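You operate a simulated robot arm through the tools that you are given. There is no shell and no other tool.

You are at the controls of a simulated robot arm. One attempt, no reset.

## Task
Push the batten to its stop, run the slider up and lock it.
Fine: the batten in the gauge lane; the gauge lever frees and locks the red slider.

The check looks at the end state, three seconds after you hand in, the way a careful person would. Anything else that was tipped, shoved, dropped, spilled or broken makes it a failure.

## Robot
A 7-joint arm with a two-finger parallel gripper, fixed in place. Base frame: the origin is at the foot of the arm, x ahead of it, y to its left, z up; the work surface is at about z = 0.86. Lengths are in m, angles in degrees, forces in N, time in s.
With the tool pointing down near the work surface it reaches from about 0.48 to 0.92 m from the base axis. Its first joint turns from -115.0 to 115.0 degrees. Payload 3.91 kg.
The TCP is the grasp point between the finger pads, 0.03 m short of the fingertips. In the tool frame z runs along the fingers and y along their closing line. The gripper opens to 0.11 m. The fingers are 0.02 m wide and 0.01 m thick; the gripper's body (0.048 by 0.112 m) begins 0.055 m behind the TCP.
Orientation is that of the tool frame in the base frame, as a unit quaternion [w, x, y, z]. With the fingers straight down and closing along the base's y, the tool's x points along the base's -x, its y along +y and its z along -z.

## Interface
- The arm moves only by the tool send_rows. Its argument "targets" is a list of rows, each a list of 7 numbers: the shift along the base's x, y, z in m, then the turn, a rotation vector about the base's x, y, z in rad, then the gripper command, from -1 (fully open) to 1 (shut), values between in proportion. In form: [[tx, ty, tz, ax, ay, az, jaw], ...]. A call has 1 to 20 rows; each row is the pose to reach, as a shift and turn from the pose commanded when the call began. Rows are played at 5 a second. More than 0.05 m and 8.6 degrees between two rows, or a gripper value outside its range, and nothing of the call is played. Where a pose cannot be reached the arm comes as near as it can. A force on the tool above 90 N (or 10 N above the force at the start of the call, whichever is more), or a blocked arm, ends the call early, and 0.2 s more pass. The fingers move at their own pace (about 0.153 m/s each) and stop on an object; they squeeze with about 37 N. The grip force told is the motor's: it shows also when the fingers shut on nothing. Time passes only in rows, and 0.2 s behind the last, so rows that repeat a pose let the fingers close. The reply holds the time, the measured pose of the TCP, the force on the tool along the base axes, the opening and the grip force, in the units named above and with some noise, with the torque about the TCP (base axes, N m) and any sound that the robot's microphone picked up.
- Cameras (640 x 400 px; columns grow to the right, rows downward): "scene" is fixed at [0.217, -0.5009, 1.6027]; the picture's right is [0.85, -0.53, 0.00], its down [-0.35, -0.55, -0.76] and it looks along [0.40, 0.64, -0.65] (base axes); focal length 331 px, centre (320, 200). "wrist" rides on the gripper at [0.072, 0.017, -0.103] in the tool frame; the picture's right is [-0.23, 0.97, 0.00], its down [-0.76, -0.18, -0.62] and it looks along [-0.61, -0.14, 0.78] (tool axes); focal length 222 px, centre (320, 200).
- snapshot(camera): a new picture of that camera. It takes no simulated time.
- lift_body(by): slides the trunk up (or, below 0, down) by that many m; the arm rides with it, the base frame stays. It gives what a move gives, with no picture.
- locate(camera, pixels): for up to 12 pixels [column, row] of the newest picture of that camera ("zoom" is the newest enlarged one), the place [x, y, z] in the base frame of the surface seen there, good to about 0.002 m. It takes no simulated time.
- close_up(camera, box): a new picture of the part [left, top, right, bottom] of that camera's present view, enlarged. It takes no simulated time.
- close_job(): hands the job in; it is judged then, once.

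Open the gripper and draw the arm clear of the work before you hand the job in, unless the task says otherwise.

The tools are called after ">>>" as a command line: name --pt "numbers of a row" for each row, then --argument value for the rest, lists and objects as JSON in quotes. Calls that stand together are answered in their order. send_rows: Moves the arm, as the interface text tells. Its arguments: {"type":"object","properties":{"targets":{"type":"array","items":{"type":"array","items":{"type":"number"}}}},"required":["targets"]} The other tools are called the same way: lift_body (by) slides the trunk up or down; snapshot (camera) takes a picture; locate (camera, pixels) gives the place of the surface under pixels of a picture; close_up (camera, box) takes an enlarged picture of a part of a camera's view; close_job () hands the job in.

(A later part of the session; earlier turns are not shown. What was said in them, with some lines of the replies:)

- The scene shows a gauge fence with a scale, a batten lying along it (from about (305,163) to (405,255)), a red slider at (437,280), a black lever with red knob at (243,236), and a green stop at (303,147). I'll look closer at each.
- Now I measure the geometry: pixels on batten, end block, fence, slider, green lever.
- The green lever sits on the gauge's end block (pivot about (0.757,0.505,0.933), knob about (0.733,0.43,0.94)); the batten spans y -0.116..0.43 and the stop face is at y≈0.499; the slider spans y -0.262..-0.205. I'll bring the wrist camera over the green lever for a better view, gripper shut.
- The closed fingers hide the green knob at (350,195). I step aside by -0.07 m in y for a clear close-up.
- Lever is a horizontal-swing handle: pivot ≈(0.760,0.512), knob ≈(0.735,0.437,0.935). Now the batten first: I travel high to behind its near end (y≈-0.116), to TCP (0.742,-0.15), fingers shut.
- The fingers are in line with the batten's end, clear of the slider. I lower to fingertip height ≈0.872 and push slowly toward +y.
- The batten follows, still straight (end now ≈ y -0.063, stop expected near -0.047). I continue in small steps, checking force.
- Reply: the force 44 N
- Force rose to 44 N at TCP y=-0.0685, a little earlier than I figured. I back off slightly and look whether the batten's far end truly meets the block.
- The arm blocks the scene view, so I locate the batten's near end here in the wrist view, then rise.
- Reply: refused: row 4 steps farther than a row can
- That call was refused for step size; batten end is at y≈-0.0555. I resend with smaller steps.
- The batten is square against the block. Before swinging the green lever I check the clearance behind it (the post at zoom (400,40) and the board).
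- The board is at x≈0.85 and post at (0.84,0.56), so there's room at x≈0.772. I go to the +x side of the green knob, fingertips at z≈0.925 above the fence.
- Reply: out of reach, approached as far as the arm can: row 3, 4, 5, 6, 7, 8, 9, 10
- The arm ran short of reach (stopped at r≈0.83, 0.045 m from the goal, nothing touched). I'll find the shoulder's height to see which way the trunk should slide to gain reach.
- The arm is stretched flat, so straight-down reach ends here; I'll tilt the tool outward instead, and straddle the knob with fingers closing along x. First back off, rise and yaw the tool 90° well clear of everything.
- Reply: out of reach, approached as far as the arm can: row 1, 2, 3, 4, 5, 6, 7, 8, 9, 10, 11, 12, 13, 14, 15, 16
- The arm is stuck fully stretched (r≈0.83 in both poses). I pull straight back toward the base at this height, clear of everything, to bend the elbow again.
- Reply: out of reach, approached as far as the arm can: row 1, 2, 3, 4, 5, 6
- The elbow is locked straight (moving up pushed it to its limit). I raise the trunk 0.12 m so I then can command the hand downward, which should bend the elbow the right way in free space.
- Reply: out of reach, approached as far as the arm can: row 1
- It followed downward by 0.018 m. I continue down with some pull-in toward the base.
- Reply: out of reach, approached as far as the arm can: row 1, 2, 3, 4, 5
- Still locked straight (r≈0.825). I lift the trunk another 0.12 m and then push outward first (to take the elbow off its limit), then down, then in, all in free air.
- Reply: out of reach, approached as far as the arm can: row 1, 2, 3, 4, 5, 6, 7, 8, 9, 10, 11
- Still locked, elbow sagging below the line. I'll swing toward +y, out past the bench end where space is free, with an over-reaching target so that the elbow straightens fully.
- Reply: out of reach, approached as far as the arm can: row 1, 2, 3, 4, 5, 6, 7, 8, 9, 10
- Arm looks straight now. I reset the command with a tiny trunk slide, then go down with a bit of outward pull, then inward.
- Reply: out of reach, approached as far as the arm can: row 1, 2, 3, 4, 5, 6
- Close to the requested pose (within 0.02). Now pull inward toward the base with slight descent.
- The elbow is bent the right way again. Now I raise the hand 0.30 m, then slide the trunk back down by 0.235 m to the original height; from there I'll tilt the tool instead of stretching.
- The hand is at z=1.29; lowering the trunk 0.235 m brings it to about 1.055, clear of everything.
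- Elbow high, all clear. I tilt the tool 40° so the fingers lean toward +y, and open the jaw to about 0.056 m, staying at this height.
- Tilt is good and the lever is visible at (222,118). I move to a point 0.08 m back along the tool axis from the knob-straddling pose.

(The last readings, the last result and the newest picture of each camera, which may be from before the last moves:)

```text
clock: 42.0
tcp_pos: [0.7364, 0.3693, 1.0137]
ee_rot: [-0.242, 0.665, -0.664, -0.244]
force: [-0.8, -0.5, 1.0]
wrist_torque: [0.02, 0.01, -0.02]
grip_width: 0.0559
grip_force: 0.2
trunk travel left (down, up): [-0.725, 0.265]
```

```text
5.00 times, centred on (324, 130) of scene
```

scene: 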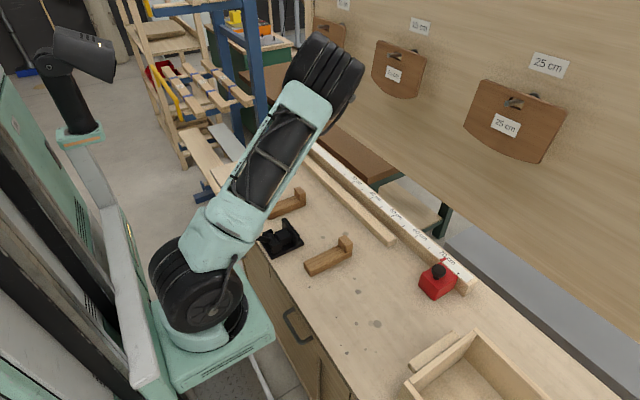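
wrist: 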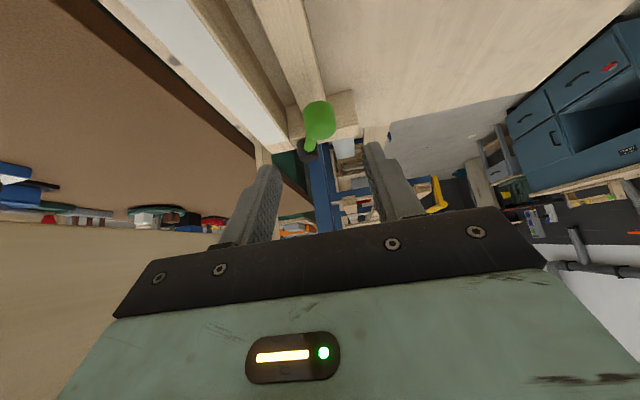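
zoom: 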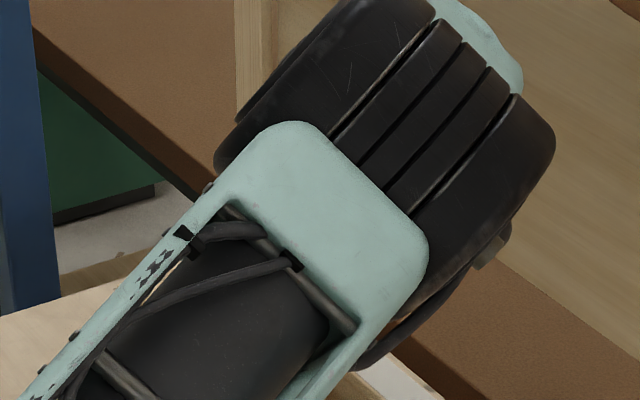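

Knob at wrist (318,120) is centred between the fingers. I check that the elbow keeps clear of the board before going in.

>>> locate --camera "zoom" --pixels '[[500, 50], [530, 150], [480, 230], [450, 100]]'

>>> locate --camera "wrist" --pixels '[[318, 120], [318, 108], [306, 120], [332, 118], [310, 147], [318, 135]]'

```text
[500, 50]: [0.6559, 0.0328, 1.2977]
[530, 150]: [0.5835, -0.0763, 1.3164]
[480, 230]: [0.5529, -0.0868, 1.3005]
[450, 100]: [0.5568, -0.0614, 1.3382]
```

```text
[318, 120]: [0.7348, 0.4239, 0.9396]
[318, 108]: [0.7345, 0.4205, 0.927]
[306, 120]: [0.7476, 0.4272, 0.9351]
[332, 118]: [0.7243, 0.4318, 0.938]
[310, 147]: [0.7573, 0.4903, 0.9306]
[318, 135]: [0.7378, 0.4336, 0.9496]
```

Elbow is well clear (x≤0.66). The knob centre is ≈(0.736,0.435,0.935); I advance along the tool axis so the fingertips straddle it.

>>> send_rows --pt "0 0.016 -0.018 0 0 0 -0.02" --pt "0 0.032 -0.036 0 0 0 -0.02" --pt "0 0.043 -0.05 0 0 0 -0.02" --pt "0 0.05 -0.058 0 0 0 -0.02" --pt "0 0.05 -0.058 0 0 0 -0.02"

>>> close_up --camera "wrist" --box '[200, 80, 440, 230]'

```text
clock: 43.2
tcp_pos: [0.7356, 0.4181, 0.9592]
ee_rot: [0.242, -0.664, 0.664, 0.242]
force: [-0.9, -0.2, 0.1]
wrist_torque: [-0.03, -0.02, 0.01]
grip_width: 0.0562
grip_force: 0.1
trunk travel left (down, up): [-0.725, 0.265]
```

```text
2.67 times, centred on (320, 155) of wrist
```

zoom: 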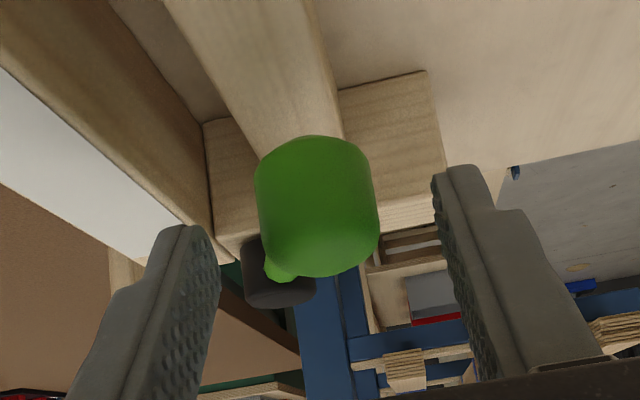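

Fingers straddle the knob. I dip 6 mm more and test the lever gently toward -x first (contact expected after ~13 mm).

>>> send_rows --pt "0 0.003 -0.006 0 0 0 -0.02" --pt "-0.006 0.003 -0.006 0 0 0 -0.02" --pt "-0.01 0.003 -0.006 0 0 0 -0.02" --pt "-0.014 0.003 -0.006 0 0 0 -0.02" --pt "-0.017 0.003 -0.006 0 0 0 -0.02"

>>> close_up --camera "wrist" --box '[200, 80, 440, 230]'

```text
clock: 44.4
tcp_pos: [0.7206, 0.4217, 0.9532]
ee_rot: [0.242, -0.664, 0.664, 0.243]
force: [0.4, 0.3, -0.3]
wrist_torque: [-0.02, 0.03, 0.02]
grip_width: 0.0562
grip_force: 0.0
trunk travel left (down, up): [-0.725, 0.265]
```

```text
2.67 times, centred on (320, 155) of wrist
```

zoom: 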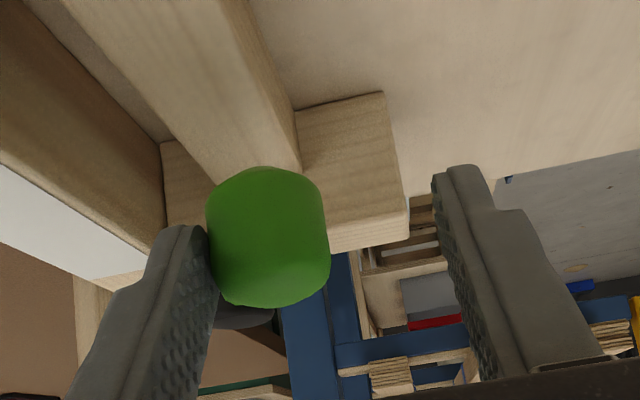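

The +x finger is just at the knob with no force yet. I push a few millimetres further toward -x and watch force.

>>> send_rows --pt "-0.002 0 0 0 0 0 -0.02" --pt "-0.004 0 0 0 0 0 -0.02" --pt "-0.006 0 0 0 0 0 -0.02"

>>> close_up --camera "wrist" --box '[200, 80, 440, 230]'

```text
clock: 45.2
tcp_pos: [0.7142, 0.4216, 0.9521]
ee_rot: [0.242, -0.664, 0.665, 0.242]
force: [0.8, 0.7, 0.3]
wrist_torque: [0.02, -0.01, -0.03]
grip_width: 0.0564
grip_force: 0.1
trunk travel left (down, up): [-0.725, 0.265]
```

```text
2.67 times, centred on (320, 155) of wrist
```

zoom: 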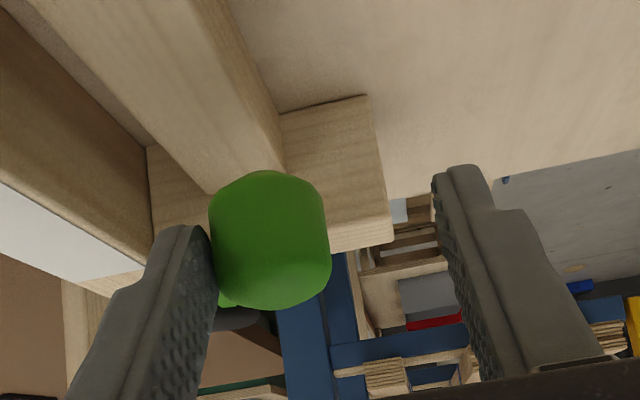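

The knob moved with the finger with almost no force: it swings toward -x. I follow the arc further, listening for a click or a stop.

>>> send_rows --pt "-0.005 0.002 0 0 0 0 -0.02" --pt "-0.01 0.004 0 0 0 0 -0.02" --pt "-0.015 0.007 0 0 0 0 -0.02" --pt "-0.02 0.01 0 0 0 0 -0.02" --pt "-0.025 0.014 0 0 0 0 -0.02"

>>> close_up --camera "wrist" --box '[200, 80, 440, 230]'

```text
clock: 46.4
tcp_pos: [0.6878, 0.4357, 0.9532]
ee_rot: [-0.241, 0.665, -0.664, -0.243]
force: [1.5, 0.4, 0.1]
wrist_torque: [0.06, -0.04, 0.0]
grip_width: 0.0566
grip_force: 0.2
trunk travel left (down, up): [-0.725, 0.265]
```

```text
2.67 times, centred on (320, 155) of wrist
```

zoom: 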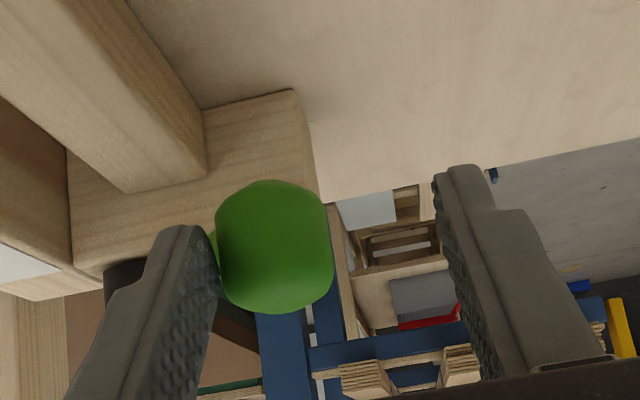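

Still moving freely at about 48°, no click. I continue the arc, yawing the tool with it, to about 70°.

>>> send_rows --pt "-0.005 0.007 0 0 0 -0.09 -0.02" --pt "-0.01 0.014 0 0 0 -0.18 -0.02" --pt "-0.0145 0.022 0 0 0 -0.27 -0.02" --pt "-0.019 0.03 0 0 0 -0.36 -0.02" --pt "-0.023 0.039 0 0 0 -0.45 -0.02" --pt "-0.023 0.039 0 0 0 -0.45 -0.02"

>>> close_up --camera "wrist" --box '[200, 80, 440, 230]'

>>> snapshot --camera "scene"

```text
clock: 47.8
tcp_pos: [0.6654, 0.4741, 0.9535]
ee_rot: [0.29, -0.499, 0.796, 0.182]
force: [0.8, -0.1, -0.5]
wrist_torque: [0.0, -0.04, 0.0]
grip_width: 0.0562
grip_force: 0.1
trunk travel left (down, up): [-0.725, 0.265]
```

```text
2.67 times, centred on (320, 155) of wrist
```

zoom: 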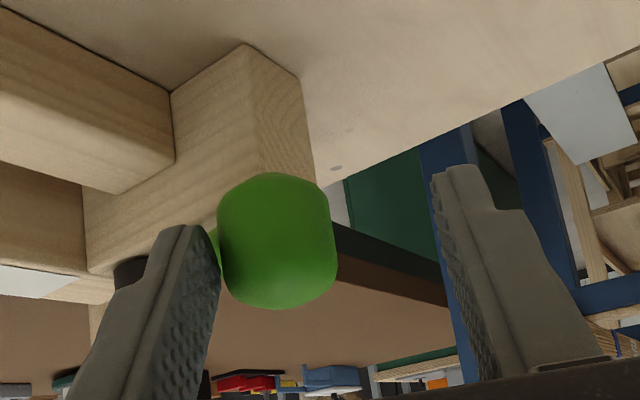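

```text
taken
```

scene: 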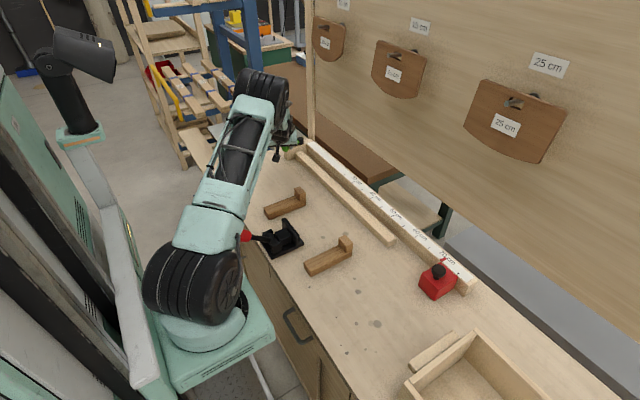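

Still free at ~70°. I continue the arc to about 95°, small steps, watching for a stop or click.

>>> send_rows --pt "-0.003 0.009 0 0 0 -0.09 -0.02" --pt "-0.005 0.018 0 0 0 -0.18 -0.02" --pt "-0.0065 0.027 0 0 0 -0.27 -0.02" --pt "-0.007 0.036 0 0 0 -0.36 -0.02" --pt "-0.0075 0.044 0 0 0 -0.45 -0.02" --pt "-0.0075 0.044 0 0 0 -0.45 -0.02"

>>> close_up --camera "wrist" --box '[200, 80, 440, 230]'

>>> close_up --camera "scene" --box '[260, 120, 340, 170]'

```text
clock: 49.2
tcp_pos: [0.6594, 0.5169, 0.9517]
ee_rot: [0.324, -0.308, 0.887, 0.113]
force: [3.2, -11.3, 2.2]
wrist_torque: [-0.36, -0.03, -0.31]
grip_width: 0.0612
grip_force: 4.7
trunk travel left (down, up): [-0.725, 0.265]
```

```text
2.67 times, centred on (320, 155) of wrist
```

zoom: 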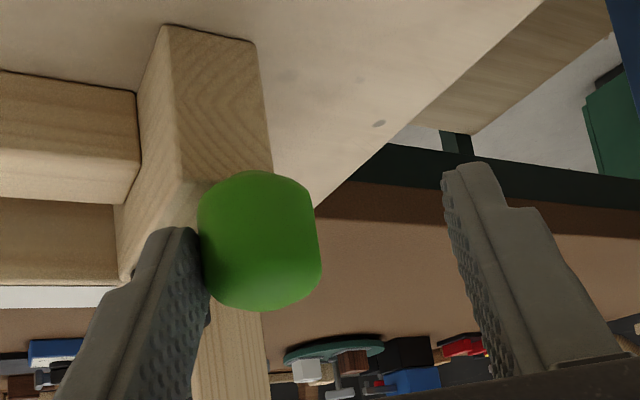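

```text
8.00 times, centred on (300, 145) of scene
```

zoom: 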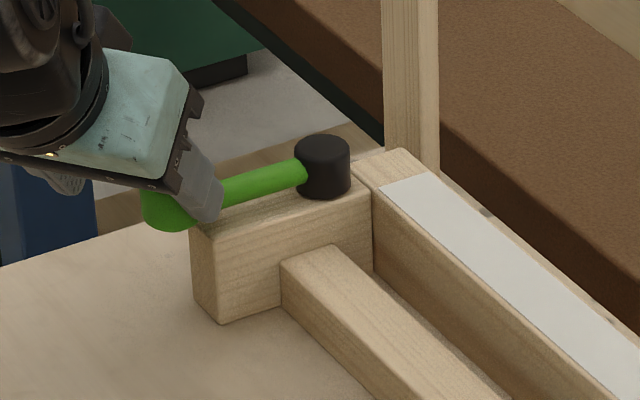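

The lever met its stop at about 90° (11 N), lying along the block. I back the fingers off and withdraw along the tool axis, then yaw back.

>>> send_rows --pt "-0.002 -0.006 0 0 0 0 -0.02" --pt "-0.012 -0.014 0.015 0 0 0 -0.02" --pt "-0.03 -0.028 0.042 0 0 0 -0.02" --pt "-0.047 -0.041 0.068 0 0 0 -0.02" --pt "-0.064 -0.055 0.094 0 0 0 -0.02" --pt "-0.064 -0.08 0.11 0 0 0.13 -0.02" --pt "-0.064 -0.11 0.12 0 0 0.26 -0.02" --pt "-0.064 -0.14 0.13 0 0 0.39 -0.02" --pt "-0.064 -0.17 0.13 0 0 0.52 -0.02" --pt "-0.064 -0.2 0.13 0 0 0.65 0.2" --pt "-0.064 -0.23 0.13 0 0 0.78 0.5" --pt "-0.064 -0.26 0.13 0 0 0.9 1" --pt "-0.064 -0.26 0.13 0 0 0.9 1"

>>> snapshot --camera "scene"

>>> close_up --camera "scene" --box '[260, 120, 340, 170]'

```text
clock: 52.0
tcp_pos: [0.5944, 0.2588, 1.0813]
ee_rot: [-0.241, 0.665, -0.664, -0.242]
force: [0.1, 0.4, 0.8]
wrist_torque: [0.02, -0.01, -0.01]
grip_width: 0.0001
grip_force: 37.6
trunk travel left (down, up): [-0.725, 0.265]
```

```text
taken
```

scene: 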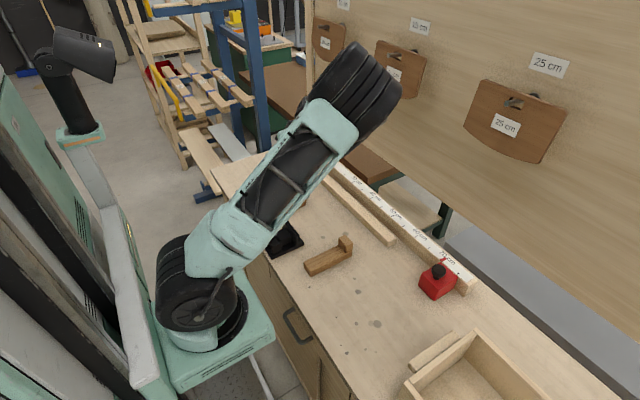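

```text
8.00 times, centred on (300, 145) of scene
```

zoom: 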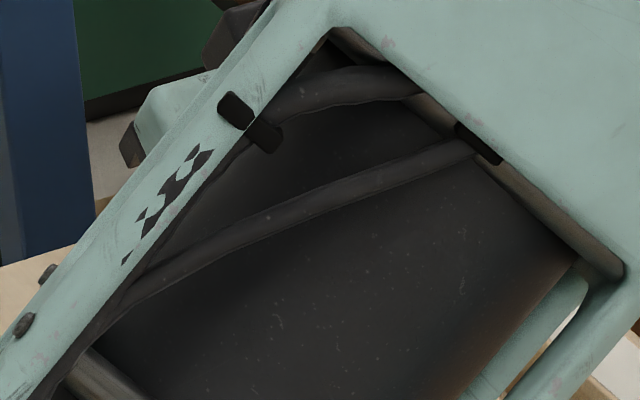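

Fingers shut, all clear. Now I untilt the tool and travel high to behind the slider, at about (0.742,-0.31).

>>> send_rows --pt "0.0 -0.035 0 -0.1 0 0 1" --pt "0.0 -0.07 0 -0.2 0 0 1" --pt "0.0 -0.11 0 -0.3 0 0 1" --pt "0.0 -0.15 0 -0.4 0 0 1" --pt "0.0 -0.19 0 -0.5 0 0 1" --pt "0.0 -0.23 0 -0.6 0 0 1" --pt "0.0 -0.27 0 -0.7 0 0 1" --pt "0.01 -0.31 0 -0.7 0 0 1" --pt "0.02 -0.35 0 -0.7 0 0 1" --pt "0.04 -0.39 0 -0.7 0 0 1" --pt "0.06 -0.43 0 -0.7 0 0 1" --pt "0.08 -0.47 0 -0.7 0 0 1" --pt "0.1 -0.51 0 -0.7 0 0 1" --pt "0.125 -0.55 0 -0.7 0 0 1" --pt "0.147 -0.575 0 -0.7 0 0 1" --pt "0.147 -0.575 -0.03 -0.7 0 0 1" --pt "0.147 -0.575 -0.06 -0.7 0 0 1" --pt "0.147 -0.575 -0.06 -0.7 0 0 1"

>>> snapshot --camera "scene"

>>> snapshot --camera "wrist"

```text
clock: 55.8
tcp_pos: [0.7399, -0.3165, 1.023]
ee_rot: [0.002, 0.707, -0.707, 0.0]
force: [0.1, 0.1, 1.0]
wrist_torque: [0.0, -0.04, 0.0]
grip_width: 0.0002
grip_force: 36.6
trunk travel left (down, up): [-0.725, 0.265]
```

```text
taken
```

scene: 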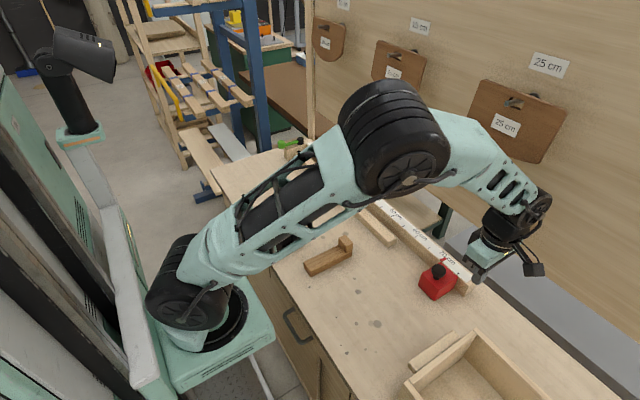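

```text
taken
```

wrist: 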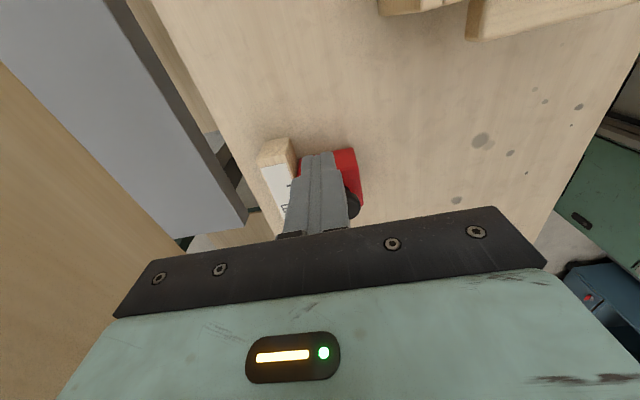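

Behind the slider now, with green lever still along the block at (290,143). I check the box corner position at (472,333) before lowering.

>>> locate --camera "scene" --pixels '[[472, 334], [455, 333], [412, 368], [437, 295], [438, 270], [290, 143], [284, 145]]'

```text
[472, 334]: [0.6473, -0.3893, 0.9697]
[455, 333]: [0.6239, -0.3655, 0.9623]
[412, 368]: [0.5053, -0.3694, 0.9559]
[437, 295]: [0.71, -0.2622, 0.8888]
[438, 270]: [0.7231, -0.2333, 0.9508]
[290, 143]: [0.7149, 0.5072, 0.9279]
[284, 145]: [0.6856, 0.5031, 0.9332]
```

Box corner is at (0.647,-0.389), well clear. I lower to z=0.91 and move up to the slider's back face (y≈-0.262), then push a little to test that it is free.

>>> send_rows --pt "0.002 0 -0.03 0 0 0 1" --pt "0.004 0 -0.06 0 0 0 1" --pt "0.004 0 -0.09 0 0 0 1" --pt "0.004 0 -0.113 0 0 0 1" --pt "0.004 0.015 -0.113 0 0 0 1" --pt "0.004 0.03 -0.113 0 0 0 1" --pt "0.004 0.038 -0.113 0 0 0 1" --pt "0.004 0.044 -0.113 0 0 0 1" --pt "0.004 0.048 -0.113 0 0 0 1" --pt "0.004 0.051 -0.113 0 0 0 1"

>>> close_up --camera "scene" --box '[400, 220, 528, 300]'

```text
clock: 58.0
tcp_pos: [0.7447, -0.2652, 0.9083]
ee_rot: [0.002, 0.707, -0.707, 0.0]
force: [-0.1, -1.5, 0.5]
wrist_torque: [0.04, 0.02, 0.03]
grip_width: 0.0
grip_force: 36.8
trunk travel left (down, up): [-0.725, 0.265]
```

```text
5.00 times, centred on (464, 260) of scene
```

zoom: 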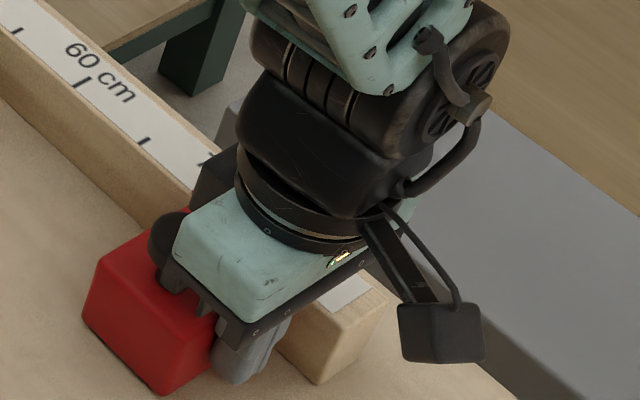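

Force is just 1.5 N with the finger already ~5 mm past where the slider's back stood. I push another 15 mm and check.

>>> send_rows --pt "0 0.004 0.002 0 0 0 1" --pt "0 0.008 0.002 0 0 0 1" --pt "0 0.012 0.002 0 0 0 1" --pt "0 0.015 0.002 0 0 0 1"

>>> close_up --camera "scene" --box '[400, 220, 528, 300]'

```text
clock: 59.0
tcp_pos: [0.7455, -0.2503, 0.9121]
ee_rot: [-0.001, -0.707, 0.708, 0.0]
force: [0.3, -1.2, -0.8]
wrist_torque: [-0.02, 0.0, -0.01]
grip_width: 0.0
grip_force: 36.6
trunk travel left (down, up): [-0.725, 0.265]
```

```text
5.00 times, centred on (464, 260) of scene
```

zoom: 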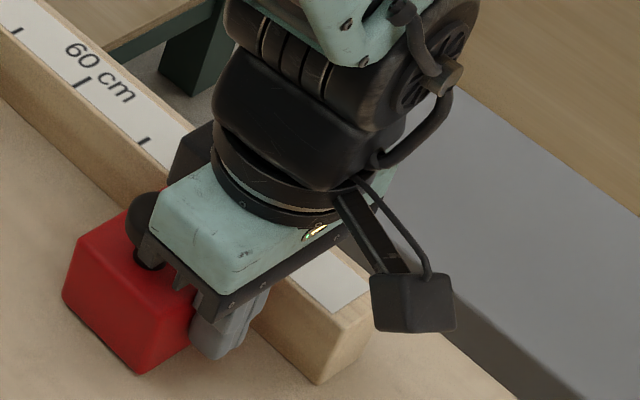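

The slider moves freely with ~1 N. I run it up slowly most of the way to the batten end (expected finger stop ≈ y -0.122).

>>> send_rows --pt "0 0.008 0 0 0 0 1" --pt "0 0.016 0 0 0 0 1" --pt "0 0.024 0 0 0 0 1" --pt "0 0.032 0 0 0 0 1" --pt "0 0.04 0 0 0 0 1" --pt "0 0.048 0 0 0 0 1" --pt "0 0.056 0 0 0 0 1" --pt "0 0.064 0 0 0 0 1" --pt "0 0.072 0 0 0 0 1" --pt "0 0.08 0 0 0 0 1" --pt "0 0.087 0 0 0 0 1" --pt "0 0.094 0 0 0 0 1" --pt "0 0.1 0 0 0 0 1" --pt "0 0.105 0 0 0 0 1" --pt "0 0.109 0 0 0 0 1" --pt "0 0.112 0 0 0 0 1" --pt "0 0.114 0 0 0 0 1"

>>> close_up --camera "scene" --box '[340, 190, 468, 270]'

>>> snapshot --camera "wrist"

```text
clock: 62.6
tcp_pos: [0.7447, -0.1367, 0.9116]
ee_rot: [-0.001, -0.707, 0.707, 0.0]
force: [1.4, -2.3, 0.2]
wrist_torque: [0.01, 0.01, -0.02]
grip_width: 0.0
grip_force: 37.3
trunk travel left (down, up): [-0.725, 0.265]
```

```text
5.00 times, centred on (404, 230) of scene
```

zoom: 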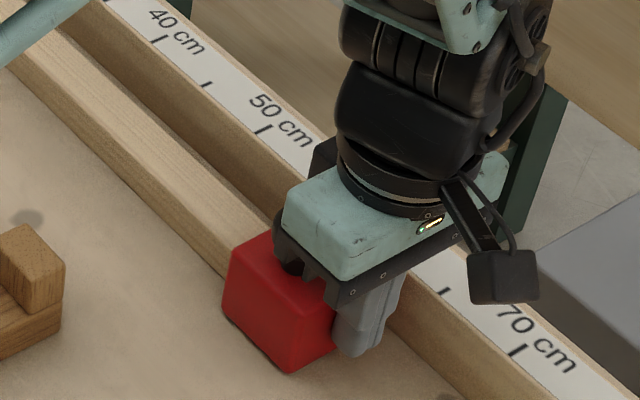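

```text
taken
```

wrist: 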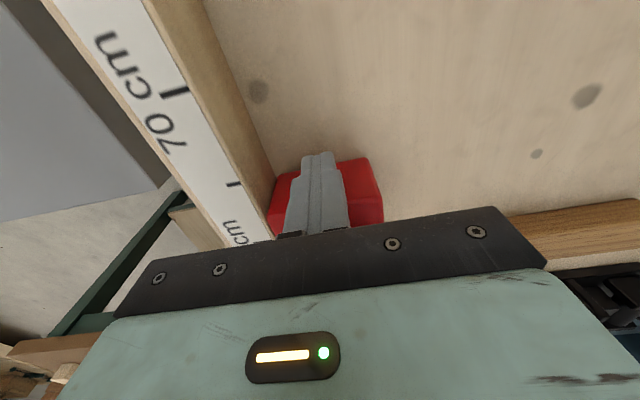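

Nearly there. I go on in 1–2 mm steps until the force shows the slider meeting the batten.

>>> send_rows --pt "0 0.002 0 0 0 0 1" --pt "0 0.004 0 0 0 0 1" --pt "0 0.006 0 0 0 0 1" --pt "0 0.008 0 0 0 0 1" --pt "0 0.01 0 0 0 0 1"

>>> close_up --camera "scene" --box '[340, 190, 468, 270]'

```text
clock: 63.8
tcp_pos: [0.7438, -0.1307, 0.9112]
ee_rot: [-0.002, -0.706, 0.708, 0.0]
force: [0.7, -26.5, 5.1]
wrist_torque: [0.11, 0.02, 0.13]
grip_width: 0.0
grip_force: 36.7
trunk travel left (down, up): [-0.725, 0.265]
```

```text
5.00 times, centred on (404, 230) of scene
```

zoom: 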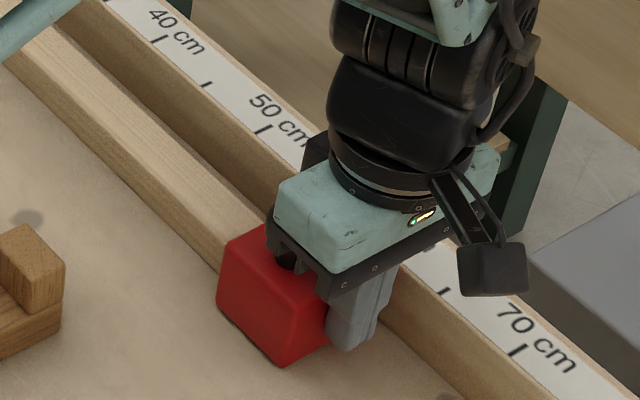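

The force rose to 26 N with the slider hard against the batten end. I ease off, back away and rise, then check the contact.

>>> send_rows --pt "0 0.004 0 0 0 0 1" --pt "0 0.0 0 0 0 0 1" --pt "0 -0.004 0 0 0 0 1" --pt "0 -0.012 0 0 0 0 1" --pt "0 -0.03 0 0 0 0 1" --pt "0 -0.05 0.02 0 0 0 1" --pt "0 -0.05 0.06 0 0 0 1" --pt "-0.01 -0.05 0.1 0 0 0 1" --pt "-0.03 -0.04 0.13 0 0 0 1" --pt "-0.05 -0.03 0.16 0 0 0 1" --pt "-0.08 -0.02 0.18 0 0 0 1" --pt "-0.11 -0.02 0.19 0 0 0 1" --pt "-0.14 -0.02 0.19 0 0 0 1" --pt "-0.14 -0.02 0.19 0 0 0 1"

>>> close_up --camera "scene" --box '[360, 200, 456, 260]'

>>> snapshot --camera "scene"

```text
clock: 66.8
tcp_pos: [0.6045, -0.1457, 1.1004]
ee_rot: [0.001, 0.708, -0.707, 0.0]
force: [0.4, 0.0, -0.5]
wrist_torque: [-0.02, 0.0, 0.01]
grip_width: 0.0002
grip_force: 36.7
trunk travel left (down, up): [-0.725, 0.265]
```

```text
6.67 times, centred on (408, 230) of scene
```

zoom: 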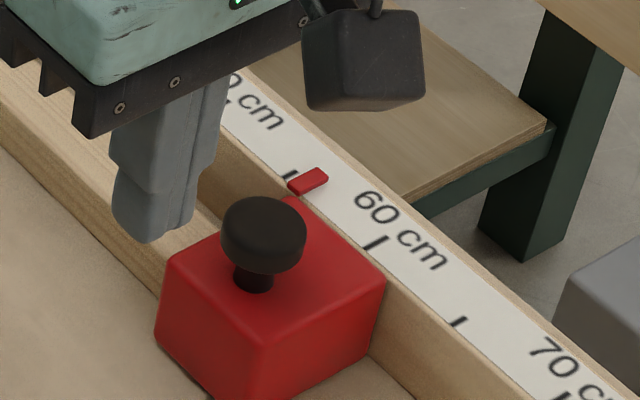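

```text
taken
```

scene: 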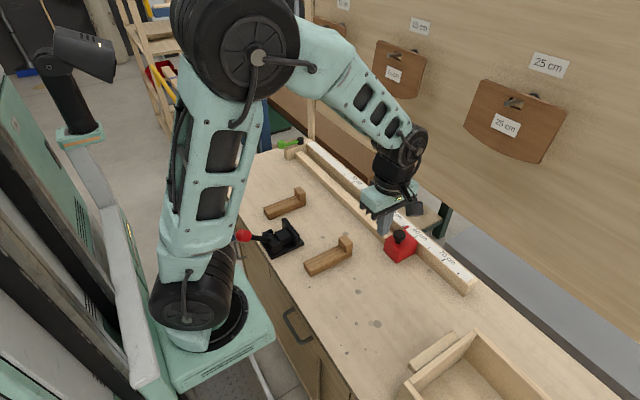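

Slider sits at ~55.3 cm against the batten; lever still along the block at (290,143). I travel back toward the lever with the tool tilting as before.

>>> send_rows --pt "0 0.04 0 0 0 0 1" --pt "0 0.08 0 0 0 0 1" --pt "0 0.12 0 0.1 0 0 1" --pt "0 0.16 0 0.2 0 0 1" --pt "0 0.2 0 0.3 0 0 1" --pt "0 0.24 0 0.4 0 0 1" --pt "0 0.28 0 0.5 0 0 1" --pt "0 0.32 0 0.6 0 0 1" --pt "0 0.36 0 0.7 0 0 0.5" --pt "0 0.4 0 0.7 0 0 -0.02" --pt "0 0.4 0 0.7 0 0 -0.02"

>>> close_up --camera "scene" --box '[360, 200, 456, 260]'

```text
clock: 69.2
tcp_pos: [0.6049, 0.2541, 1.1014]
ee_rot: [-0.241, 0.665, -0.664, -0.243]
force: [0.1, -0.4, 0.1]
wrist_torque: [-0.02, 0.01, -0.01]
grip_width: 0.0562
grip_force: 0.1
trunk travel left (down, up): [-0.725, 0.265]
```

```text
6.67 times, centred on (408, 230) of scene
```

zoom: 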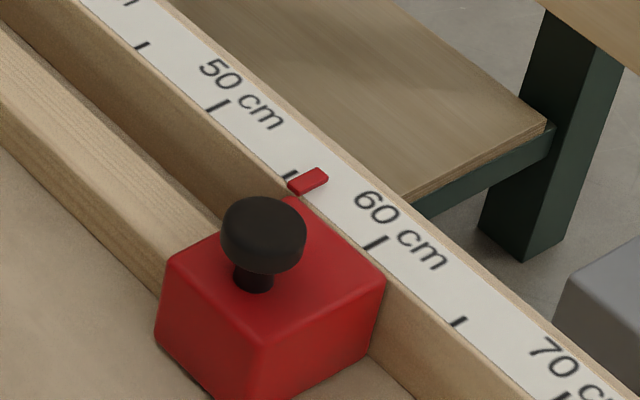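

The slider stays against the batten. Now I yaw -0.9 rad while moving to the pre-pose behind the knob.

>>> send_rows --pt "-0.01 0.03 0 0 0 -0.13 -0.02" --pt "-0.01 0.06 0 0 0 -0.26 -0.02" --pt "-0.01 0.09 0 0 0 -0.39 -0.02" --pt "-0.01 0.12 0 0 0 -0.52 -0.02" --pt "-0.01 0.15 -0.01 0 0 -0.65 -0.02" --pt "-0.01 0.18 -0.03 0 0 -0.78 -0.02" --pt "-0.01 0.206 -0.053 0 0 -0.9 -0.02" --pt "-0.01 0.206 -0.053 0 0 -0.9 -0.02"

>>> close_up --camera "wrist" --box '[200, 60, 440, 210]'

```text
clock: 71.0
tcp_pos: [0.6034, 0.4552, 1.0484]
ee_rot: [0.324, -0.302, 0.89, 0.111]
force: [-0.1, 0.3, 0.5]
wrist_torque: [0.0, 0.01, 0.0]
grip_width: 0.0558
grip_force: 0.0
trunk travel left (down, up): [-0.725, 0.265]
```

```text
2.67 times, centred on (320, 135) of wrist
```

zoom: 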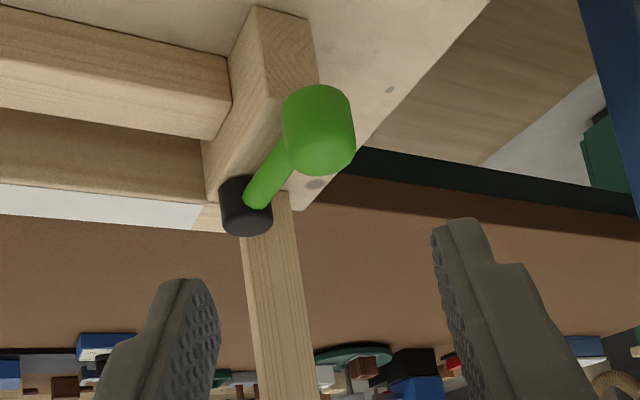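

Let me locate the knob and rod from this view to place the straddle precisely.

>>> locate --camera "zoom" --pixels '[[320, 125], [290, 130], [350, 125], [320, 165], [318, 92], [245, 215], [270, 175], [235, 185]]'

>>> send_rows --pt "0 0 0 0 0 0 -0.02"

```text
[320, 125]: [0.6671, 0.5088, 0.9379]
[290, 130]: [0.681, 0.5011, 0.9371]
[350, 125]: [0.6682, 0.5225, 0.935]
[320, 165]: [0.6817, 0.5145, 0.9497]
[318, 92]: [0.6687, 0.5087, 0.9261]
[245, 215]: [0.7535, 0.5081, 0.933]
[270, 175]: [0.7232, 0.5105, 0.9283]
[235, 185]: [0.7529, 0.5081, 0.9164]
```

```text
clock: 71.4
tcp_pos: [0.6016, 0.4549, 1.0467]
ee_rot: [0.324, -0.304, 0.889, 0.111]
force: [-0.4, -0.2, 0.0]
wrist_torque: [0.0, -0.03, 0.02]
grip_width: 0.0563
grip_force: 0.0
trunk travel left (down, up): [-0.725, 0.265]
```

Knob centre ≈(0.681,0.513,0.937). I advance along the tool axis so it lies centred between the fingertips.

>>> send_rows --pt "0.017 0.012 -0.023 0 0 0 -0.02" --pt "0.034 0.024 -0.046 0 0 0 -0.02" --pt "0.05 0.036 -0.069 0 0 0 -0.02" --pt "0.067 0.048 -0.092 0 0 0 -0.02" --pt "0.067 0.048 -0.092 0 0 0 -0.02"

>>> close_up --camera "wrist" --box '[200, 80, 440, 230]'

>>> close_up --camera "scene" --box '[260, 120, 340, 170]'

```text
clock: 72.6
tcp_pos: [0.6633, 0.5079, 0.9571]
ee_rot: [0.323, -0.309, 0.887, 0.114]
force: [-0.5, -0.1, 1.0]
wrist_torque: [0.0, -0.02, -0.01]
grip_width: 0.0561
grip_force: 0.0
trunk travel left (down, up): [-0.725, 0.265]
```

```text
2.67 times, centred on (320, 155) of wrist
```

zoom: 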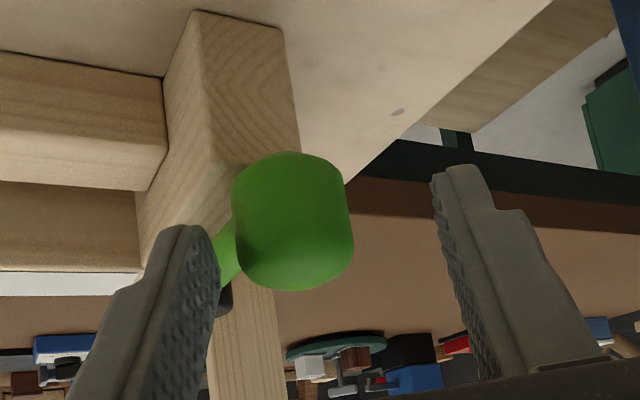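

```text
8.00 times, centred on (300, 145) of scene
```

zoom: 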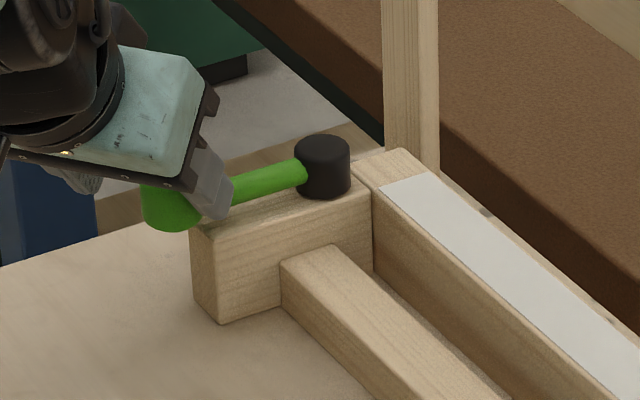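

Straddled. Now I bring the lever back along the arc, pushed by the outer finger, first to about 50°.

>>> send_rows --pt "0.006 -0.009 -0.004 0 0 0 -0.02" --pt "0.0126 -0.0185 -0.004 0 0 0 -0.02" --pt "0.015 -0.025 -0.004 0 0 0.05 -0.02" --pt "0.0172 -0.0315 -0.004 0 0 0.1 -0.02" --pt "0.0195 -0.038 -0.004 0 0 0.15 -0.02" --pt "0.0218 -0.045 -0.004 0 0 0.2 -0.02" --pt "0.0275 -0.0515 -0.004 0 0 0.28 -0.02" --pt "0.034 -0.0595 -0.004 0 0 0.36 -0.02" --pt "0.0408 -0.0672 -0.004 0 0 0.45 -0.02"

>>> close_up --camera "wrist" --box '[200, 80, 440, 230]'

>>> close_up --camera "scene" --box '[260, 120, 340, 170]'

```text
clock: 74.6
tcp_pos: [0.7026, 0.441, 0.9516]
ee_rot: [0.291, -0.5, 0.795, 0.183]
force: [0.2, 0.3, 0.4]
wrist_torque: [-0.03, 0.01, -0.03]
grip_width: 0.0561
grip_force: 0.1
trunk travel left (down, up): [-0.725, 0.265]
```

```text
2.67 times, centred on (320, 155) of wrist
```

zoom: 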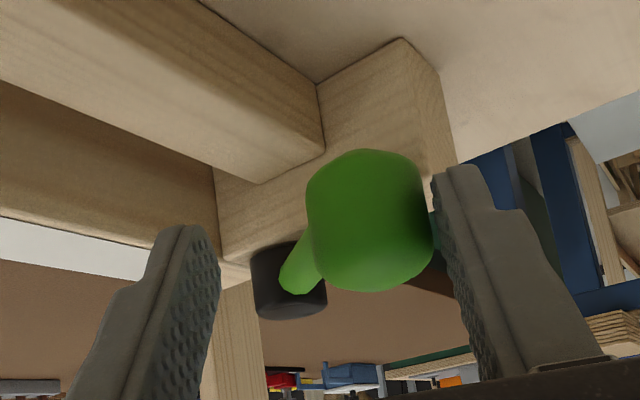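

```text
8.00 times, centred on (300, 145) of scene
```

zoom: 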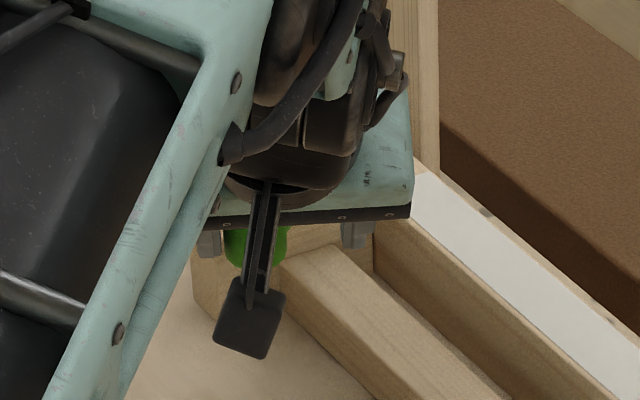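

The lever follows at ~50°. I carry on to its original ~16° position.

>>> send_rows --pt "0.0085 -0.005 0 0 0 0.08 -0.02" --pt "0.017 -0.01 0 0 0 0.17 -0.02" --pt "0.0255 -0.015 0 0 0 0.25 -0.02" --pt "0.0325 -0.017 0 0 0 0.32 -0.02" --pt "0.039 -0.0185 0 0 0 0.39 -0.02" --pt "0.0465 -0.0198 0 0 0 0.45 -0.02"

>>> close_up --camera "wrist" --box '[200, 80, 440, 230]'

```text
clock: 76.0
tcp_pos: [0.7487, 0.4211, 0.9527]
ee_rot: [-0.241, 0.664, -0.664, -0.243]
force: [0.2, -0.3, 0.4]
wrist_torque: [0.0, -0.02, 0.03]
grip_width: 0.0561
grip_force: 0.1
trunk travel left (down, up): [-0.725, 0.265]
```

```text
2.67 times, centred on (320, 155) of wrist
```

zoom: 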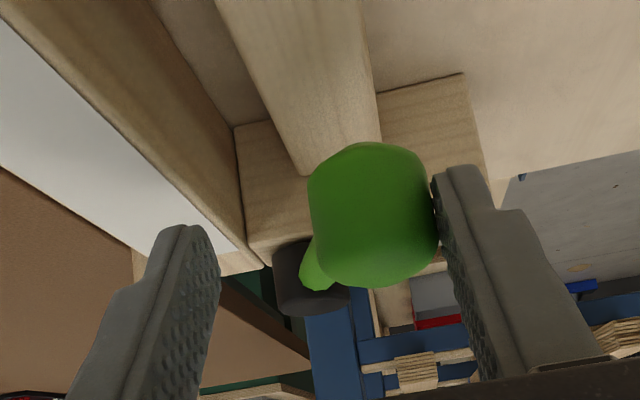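

Back around the original angle with no resistance yet. I push a few mm more toward +x until it meets its stop.

>>> send_rows --pt "0.002 0 0 0 0 0 -0.02" --pt "0.004 0 0 0 0 0 -0.02" --pt "0.006 0 0 0 0 0 -0.02" --pt "0.008 0 0 0 0 0 -0.02"

>>> close_up --camera "wrist" --box '[200, 80, 440, 230]'

```text
clock: 77.0
tcp_pos: [0.7546, 0.4209, 0.9523]
ee_rot: [-0.241, 0.665, -0.664, -0.244]
force: [-14.7, -7.6, 3.8]
wrist_torque: [-0.14, 0.53, 0.48]
grip_width: 0.0637
grip_force: 7.7
trunk travel left (down, up): [-0.725, 0.265]
```

```text
2.67 times, centred on (320, 155) of wrist
```

zoom: 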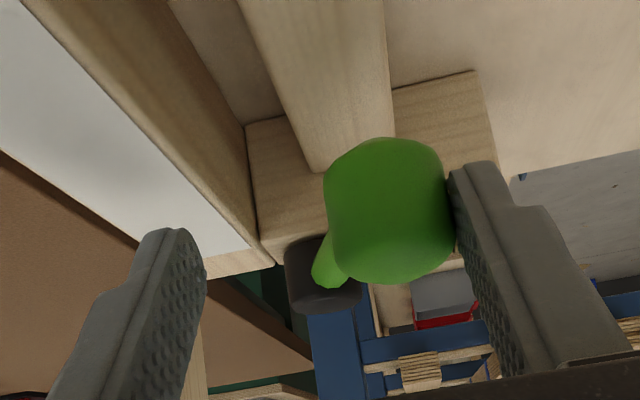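

The lever is at its original stop (15 N back-force), i.e. opposite to the freed position. I relieve the finger and withdraw along the tool axis.

>>> send_rows --pt "-0.008 0 0 0 0 0 -0.02" --pt "-0.018 0 0 0 0 0 -0.02" --pt "-0.018 -0.02 0.024 0 0 0 -0.02" --pt "-0.018 -0.04 0.048 0 0 0 -0.02" --pt "-0.018 -0.06 0.072 0 0 0 -0.02" --pt "-0.03 -0.08 0.1 0 0 0 -0.02" --pt "-0.06 -0.1 0.12 0 0 0 -0.02" --pt "-0.09 -0.12 0.13 0 0 0 -0.02" --pt "-0.12 -0.14 0.13 0 0 0 -0.02" --pt "-0.15 -0.16 0.13 0 0 0 -0.02" --pt "-0.15 -0.16 0.13 0 0 0 -0.02"

>>> snapshot --camera "wrist"

>>> snapshot --camera "scene"

```text
clock: 79.4
tcp_pos: [0.6066, 0.2603, 1.082]
ee_rot: [-0.241, 0.665, -0.664, -0.243]
force: [-0.2, 0.0, 0.0]
wrist_torque: [-0.02, -0.01, 0.02]
grip_width: 0.0563
grip_force: 0.0
trunk travel left (down, up): [-0.725, 0.265]
```

```text
taken
```

wrist: 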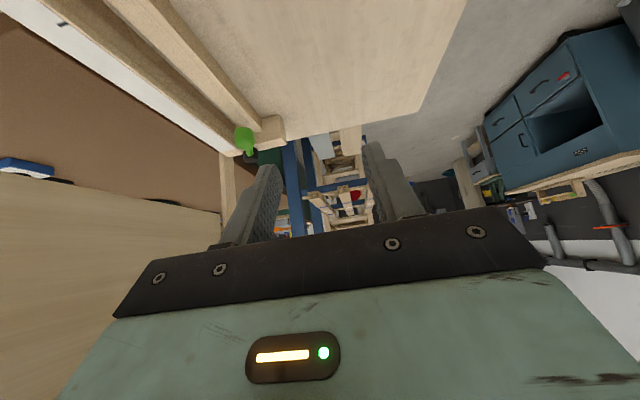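

```text
taken
```

scene: 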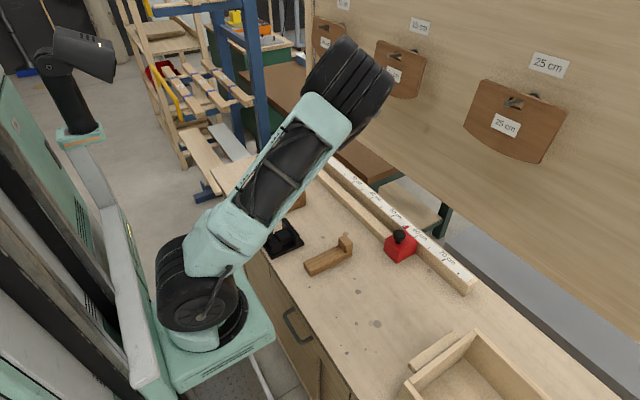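

Clear of the lever. I untilt, draw back near the starting posture with the gripper open, so I can inspect the whole gauge.

>>> send_rows --pt "-0.01 0 0.02 -0.1 0 0 -0.3" --pt "-0.03 0 0.04 -0.2 0 0 -0.6" --pt "-0.05 0 0.06 -0.3 0 0 -1" --pt "-0.07 0 0.08 -0.4 0 0 -1" --pt "-0.09 0 0.1 -0.5 0 0 -1" --pt "-0.11 0 0.12 -0.6 0 0 -1" --pt "-0.13 0 0.14 -0.7 0 0 -1" --pt "-0.13 0 0.15 -0.7 0 0 -1" --pt "-0.13 0 0.15 -0.7 0 0 -1"

>>> close_up --camera "scene" --box '[250, 120, 442, 270]'

>>> snapshot --camera "scene"

>>> snapshot --camera "wrist"

```text
clock: 81.4
tcp_pos: [0.4761, 0.2608, 1.2318]
ee_rot: [0.002, 0.707, -0.707, 0.0]
force: [-0.2, -0.4, -0.3]
wrist_torque: [0.0, 0.01, 0.04]
grip_width: 0.1094
grip_force: 0.1
trunk travel left (down, up): [-0.725, 0.265]
```

```text
2.67 times, centred on (346, 195) of scene
```

zoom: 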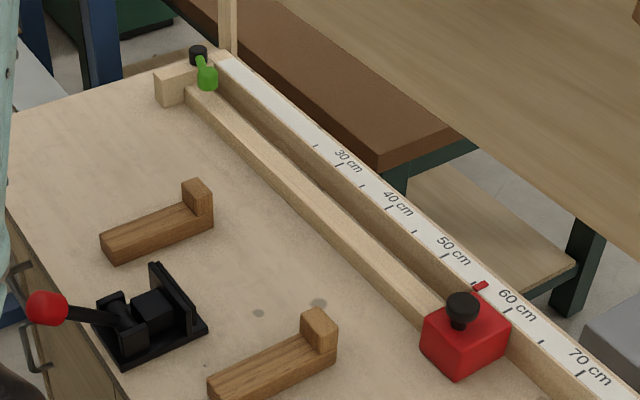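

```text
taken
```

scene: 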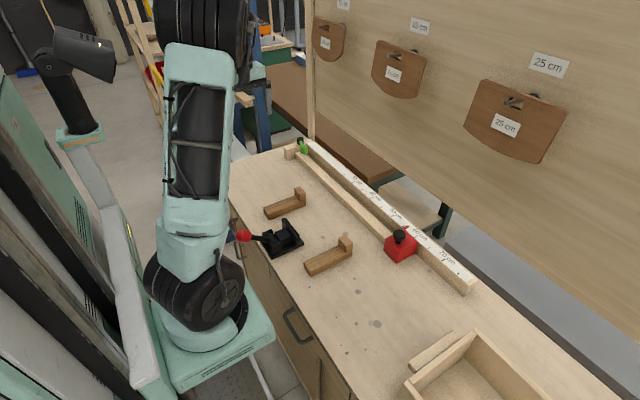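

```text
taken
```

wrist: 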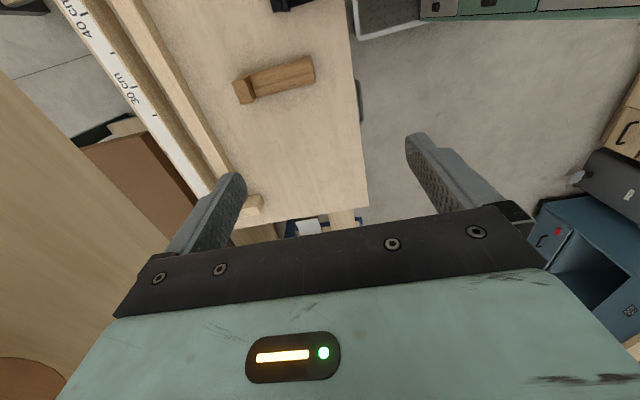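

Everything else is undisturbed. I check both batten ends and the slider's contact in detail.

>>> close_up --camera "scene" --box '[270, 130, 334, 170]'

>>> close_up --camera "scene" --box '[372, 220, 436, 260]'

>>> locate --camera "zoom" --pixels '[[180, 165], [120, 200], [150, 120], [100, 100], [330, 75], [265, 120], [140, 140]]'

```text
10.00 times, centred on (302, 150) of scene
```

zoom: 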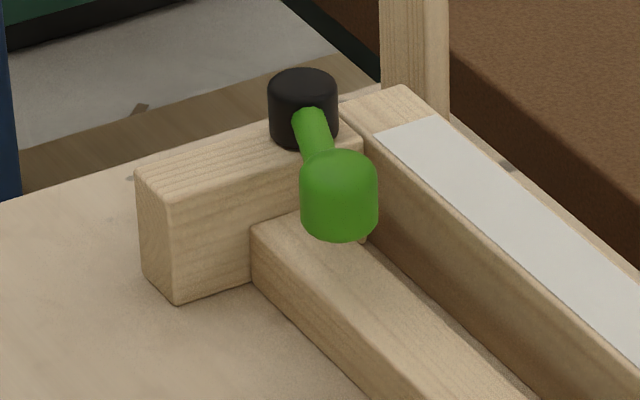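

```text
10.00 times, centred on (404, 240) of scene
```

zoom: 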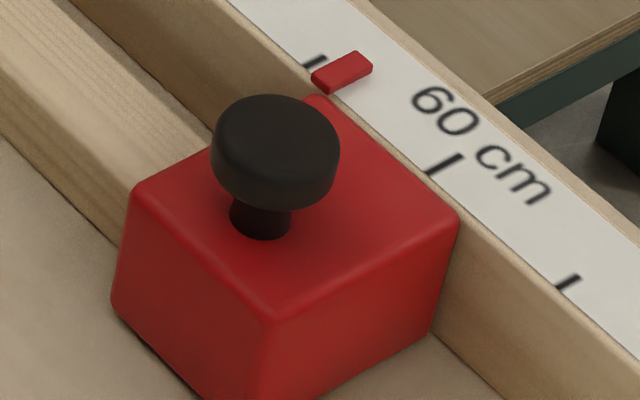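

```text
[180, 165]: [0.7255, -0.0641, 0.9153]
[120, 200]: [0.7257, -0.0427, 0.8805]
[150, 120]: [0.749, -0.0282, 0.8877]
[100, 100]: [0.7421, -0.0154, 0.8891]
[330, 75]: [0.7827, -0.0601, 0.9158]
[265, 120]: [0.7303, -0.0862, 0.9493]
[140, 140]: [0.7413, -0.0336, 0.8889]
```

Contacts look good from here; I take one confirming look at the slider–batten joint from the side with the wrist camera, yawing the tool back to its start heading on the way.

>>> send_rows --pt "0.01 -0.025 -0.01 0 0 -0.1309 -1" --pt "0.02 -0.05 -0.02 0 0 -0.2618 -1" --pt "0.03 -0.075 -0.03 0 0 -0.3927 -1" --pt "0.04 -0.1 -0.04 0 0 -0.5236 -1" --pt "0.05 -0.125 -0.05 0 0 -0.6545 -1" --pt "0.06 -0.15 -0.06 0 0 -0.7854 -1" --pt "0.07 -0.175 -0.07 0 0 -0.9163 -1" --pt "0.08 -0.2 -0.08 0 0 -1.0472 -1" --pt "0.09 -0.225 -0.09 0 0 -1.1781 -1" --pt "0.1 -0.25 -0.1 0 0 -1.309 -1" --pt "0.11 -0.275 -0.11 0 0 -1.4399 -1" --pt "0.12 -0.31 -0.12 0 0 -1.5708 -1" --pt "0.12 -0.31 -0.12 0 0 -1.5708 -1"

>>> snapshot --camera "wrist"

```text
clock: 84.2
tcp_pos: [0.5966, -0.0498, 1.1115]
ee_rot: [-0.002, 0.001, 1.0, 0.001]
force: [-1.1, 0.6, 0.3]
wrist_torque: [-0.04, 0.02, 0.0]
grip_width: 0.1102
grip_force: 0.1
trunk travel left (down, up): [-0.725, 0.265]
```

```text
taken
```

wrist: 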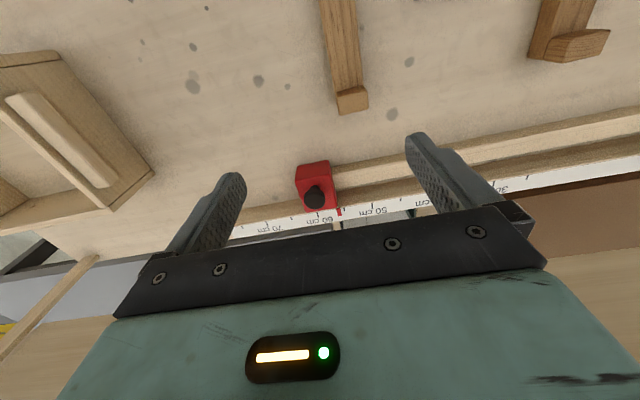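

The joint is at about (332,175); a close-up will show any gap.

>>> close_up --camera "wrist" --box '[280, 150, 376, 220]'

>>> locate --camera "wrist" --pixels '[[328, 162], [331, 175], [340, 168], [340, 180]]'

```text
5.71 times, centred on (328, 185) of wrist
```

zoom: 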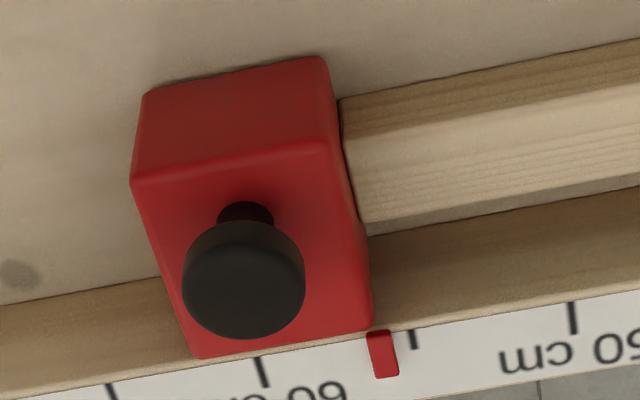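

```text
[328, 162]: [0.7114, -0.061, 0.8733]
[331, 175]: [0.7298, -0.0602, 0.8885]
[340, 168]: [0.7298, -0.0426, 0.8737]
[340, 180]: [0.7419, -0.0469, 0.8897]
```

>>> close_up --camera "wrist" --box '[324, 160, 348, 195]'

```text
11.43 times, centred on (336, 178) of wrist
```

zoom: 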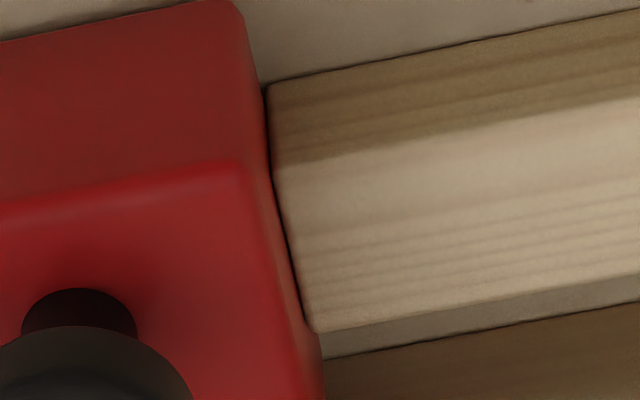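

The slider is tight against the batten with no visible gap. I draw the arm back near its starting place with the gripper open before handing in.

>>> send_rows --pt "-0.015 0.035 0.02 0 0 0 -1" --pt "-0.03 0.07 0.04 0 0 0 -1" --pt "-0.045 0.105 0.06 0 0 0 -1" --pt "-0.06 0.14 0.08 0 0 0 -1" --pt "-0.075 0.175 0.1 0 0 0 -1" --pt "-0.09 0.21 0.115 0 0 0 -1" --pt "-0.105 0.245 0.12 0 0 0 -1" --pt "-0.125 0.28 0.125 0 0 0 -1" --pt "-0.125 0.28 0.125 0 0 0 -1"

>>> snapshot --camera "scene"

```text
clock: 86.2
tcp_pos: [0.4717, 0.231, 1.2374]
ee_rot: [-0.001, 0.0, 1.0, 0.001]
force: [1.0, -0.6, -0.2]
wrist_torque: [0.01, 0.01, -0.01]
grip_width: 0.11
grip_force: 0.0
trunk travel left (down, up): [-0.725, 0.265]
```

```text
taken
```

scene: 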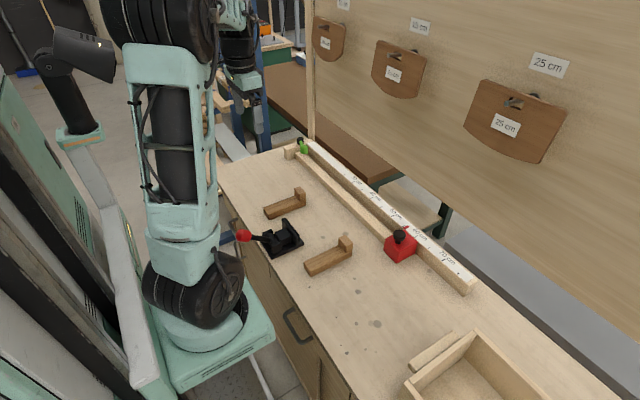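

The batten is on its stop, the slider is tight against it at about 55 cm, the green lever is back at its locked stop, and the rest of the bench is unchanged. I hand in.

>>> close_job

```text
The job is handed in.
```

The batten is against its stop and the red slider is pushed tight to its end, reading about 55 cm. The green gauge lever is back at the stop where it started.

- **Lock not tested directly:** I didn't pull on the slider to prove it holds. With the lever swung to its far stop (about 90°), the slider moved with 1–2 N. I'm taking the opposite stop, where the lever is now, as locked.
- **Which lever:** I used the green lever on the gauge's end block. I left the black clamp with the red knob alone because it looked like part of a different fixture.
- **Contact:** Close-ups show no gap between the batten and the block, or between the slider and the batten.
- **Arm locked straight:** Partway through, the arm locked at full stretch. I freed it by moving the trunk and swinging out over the end of the bench. It touched nothing, and the trunk is back at its starting height.

The rest of the bench looks unchanged in the last picture. The gripper is open and the arm is back near its starting position.
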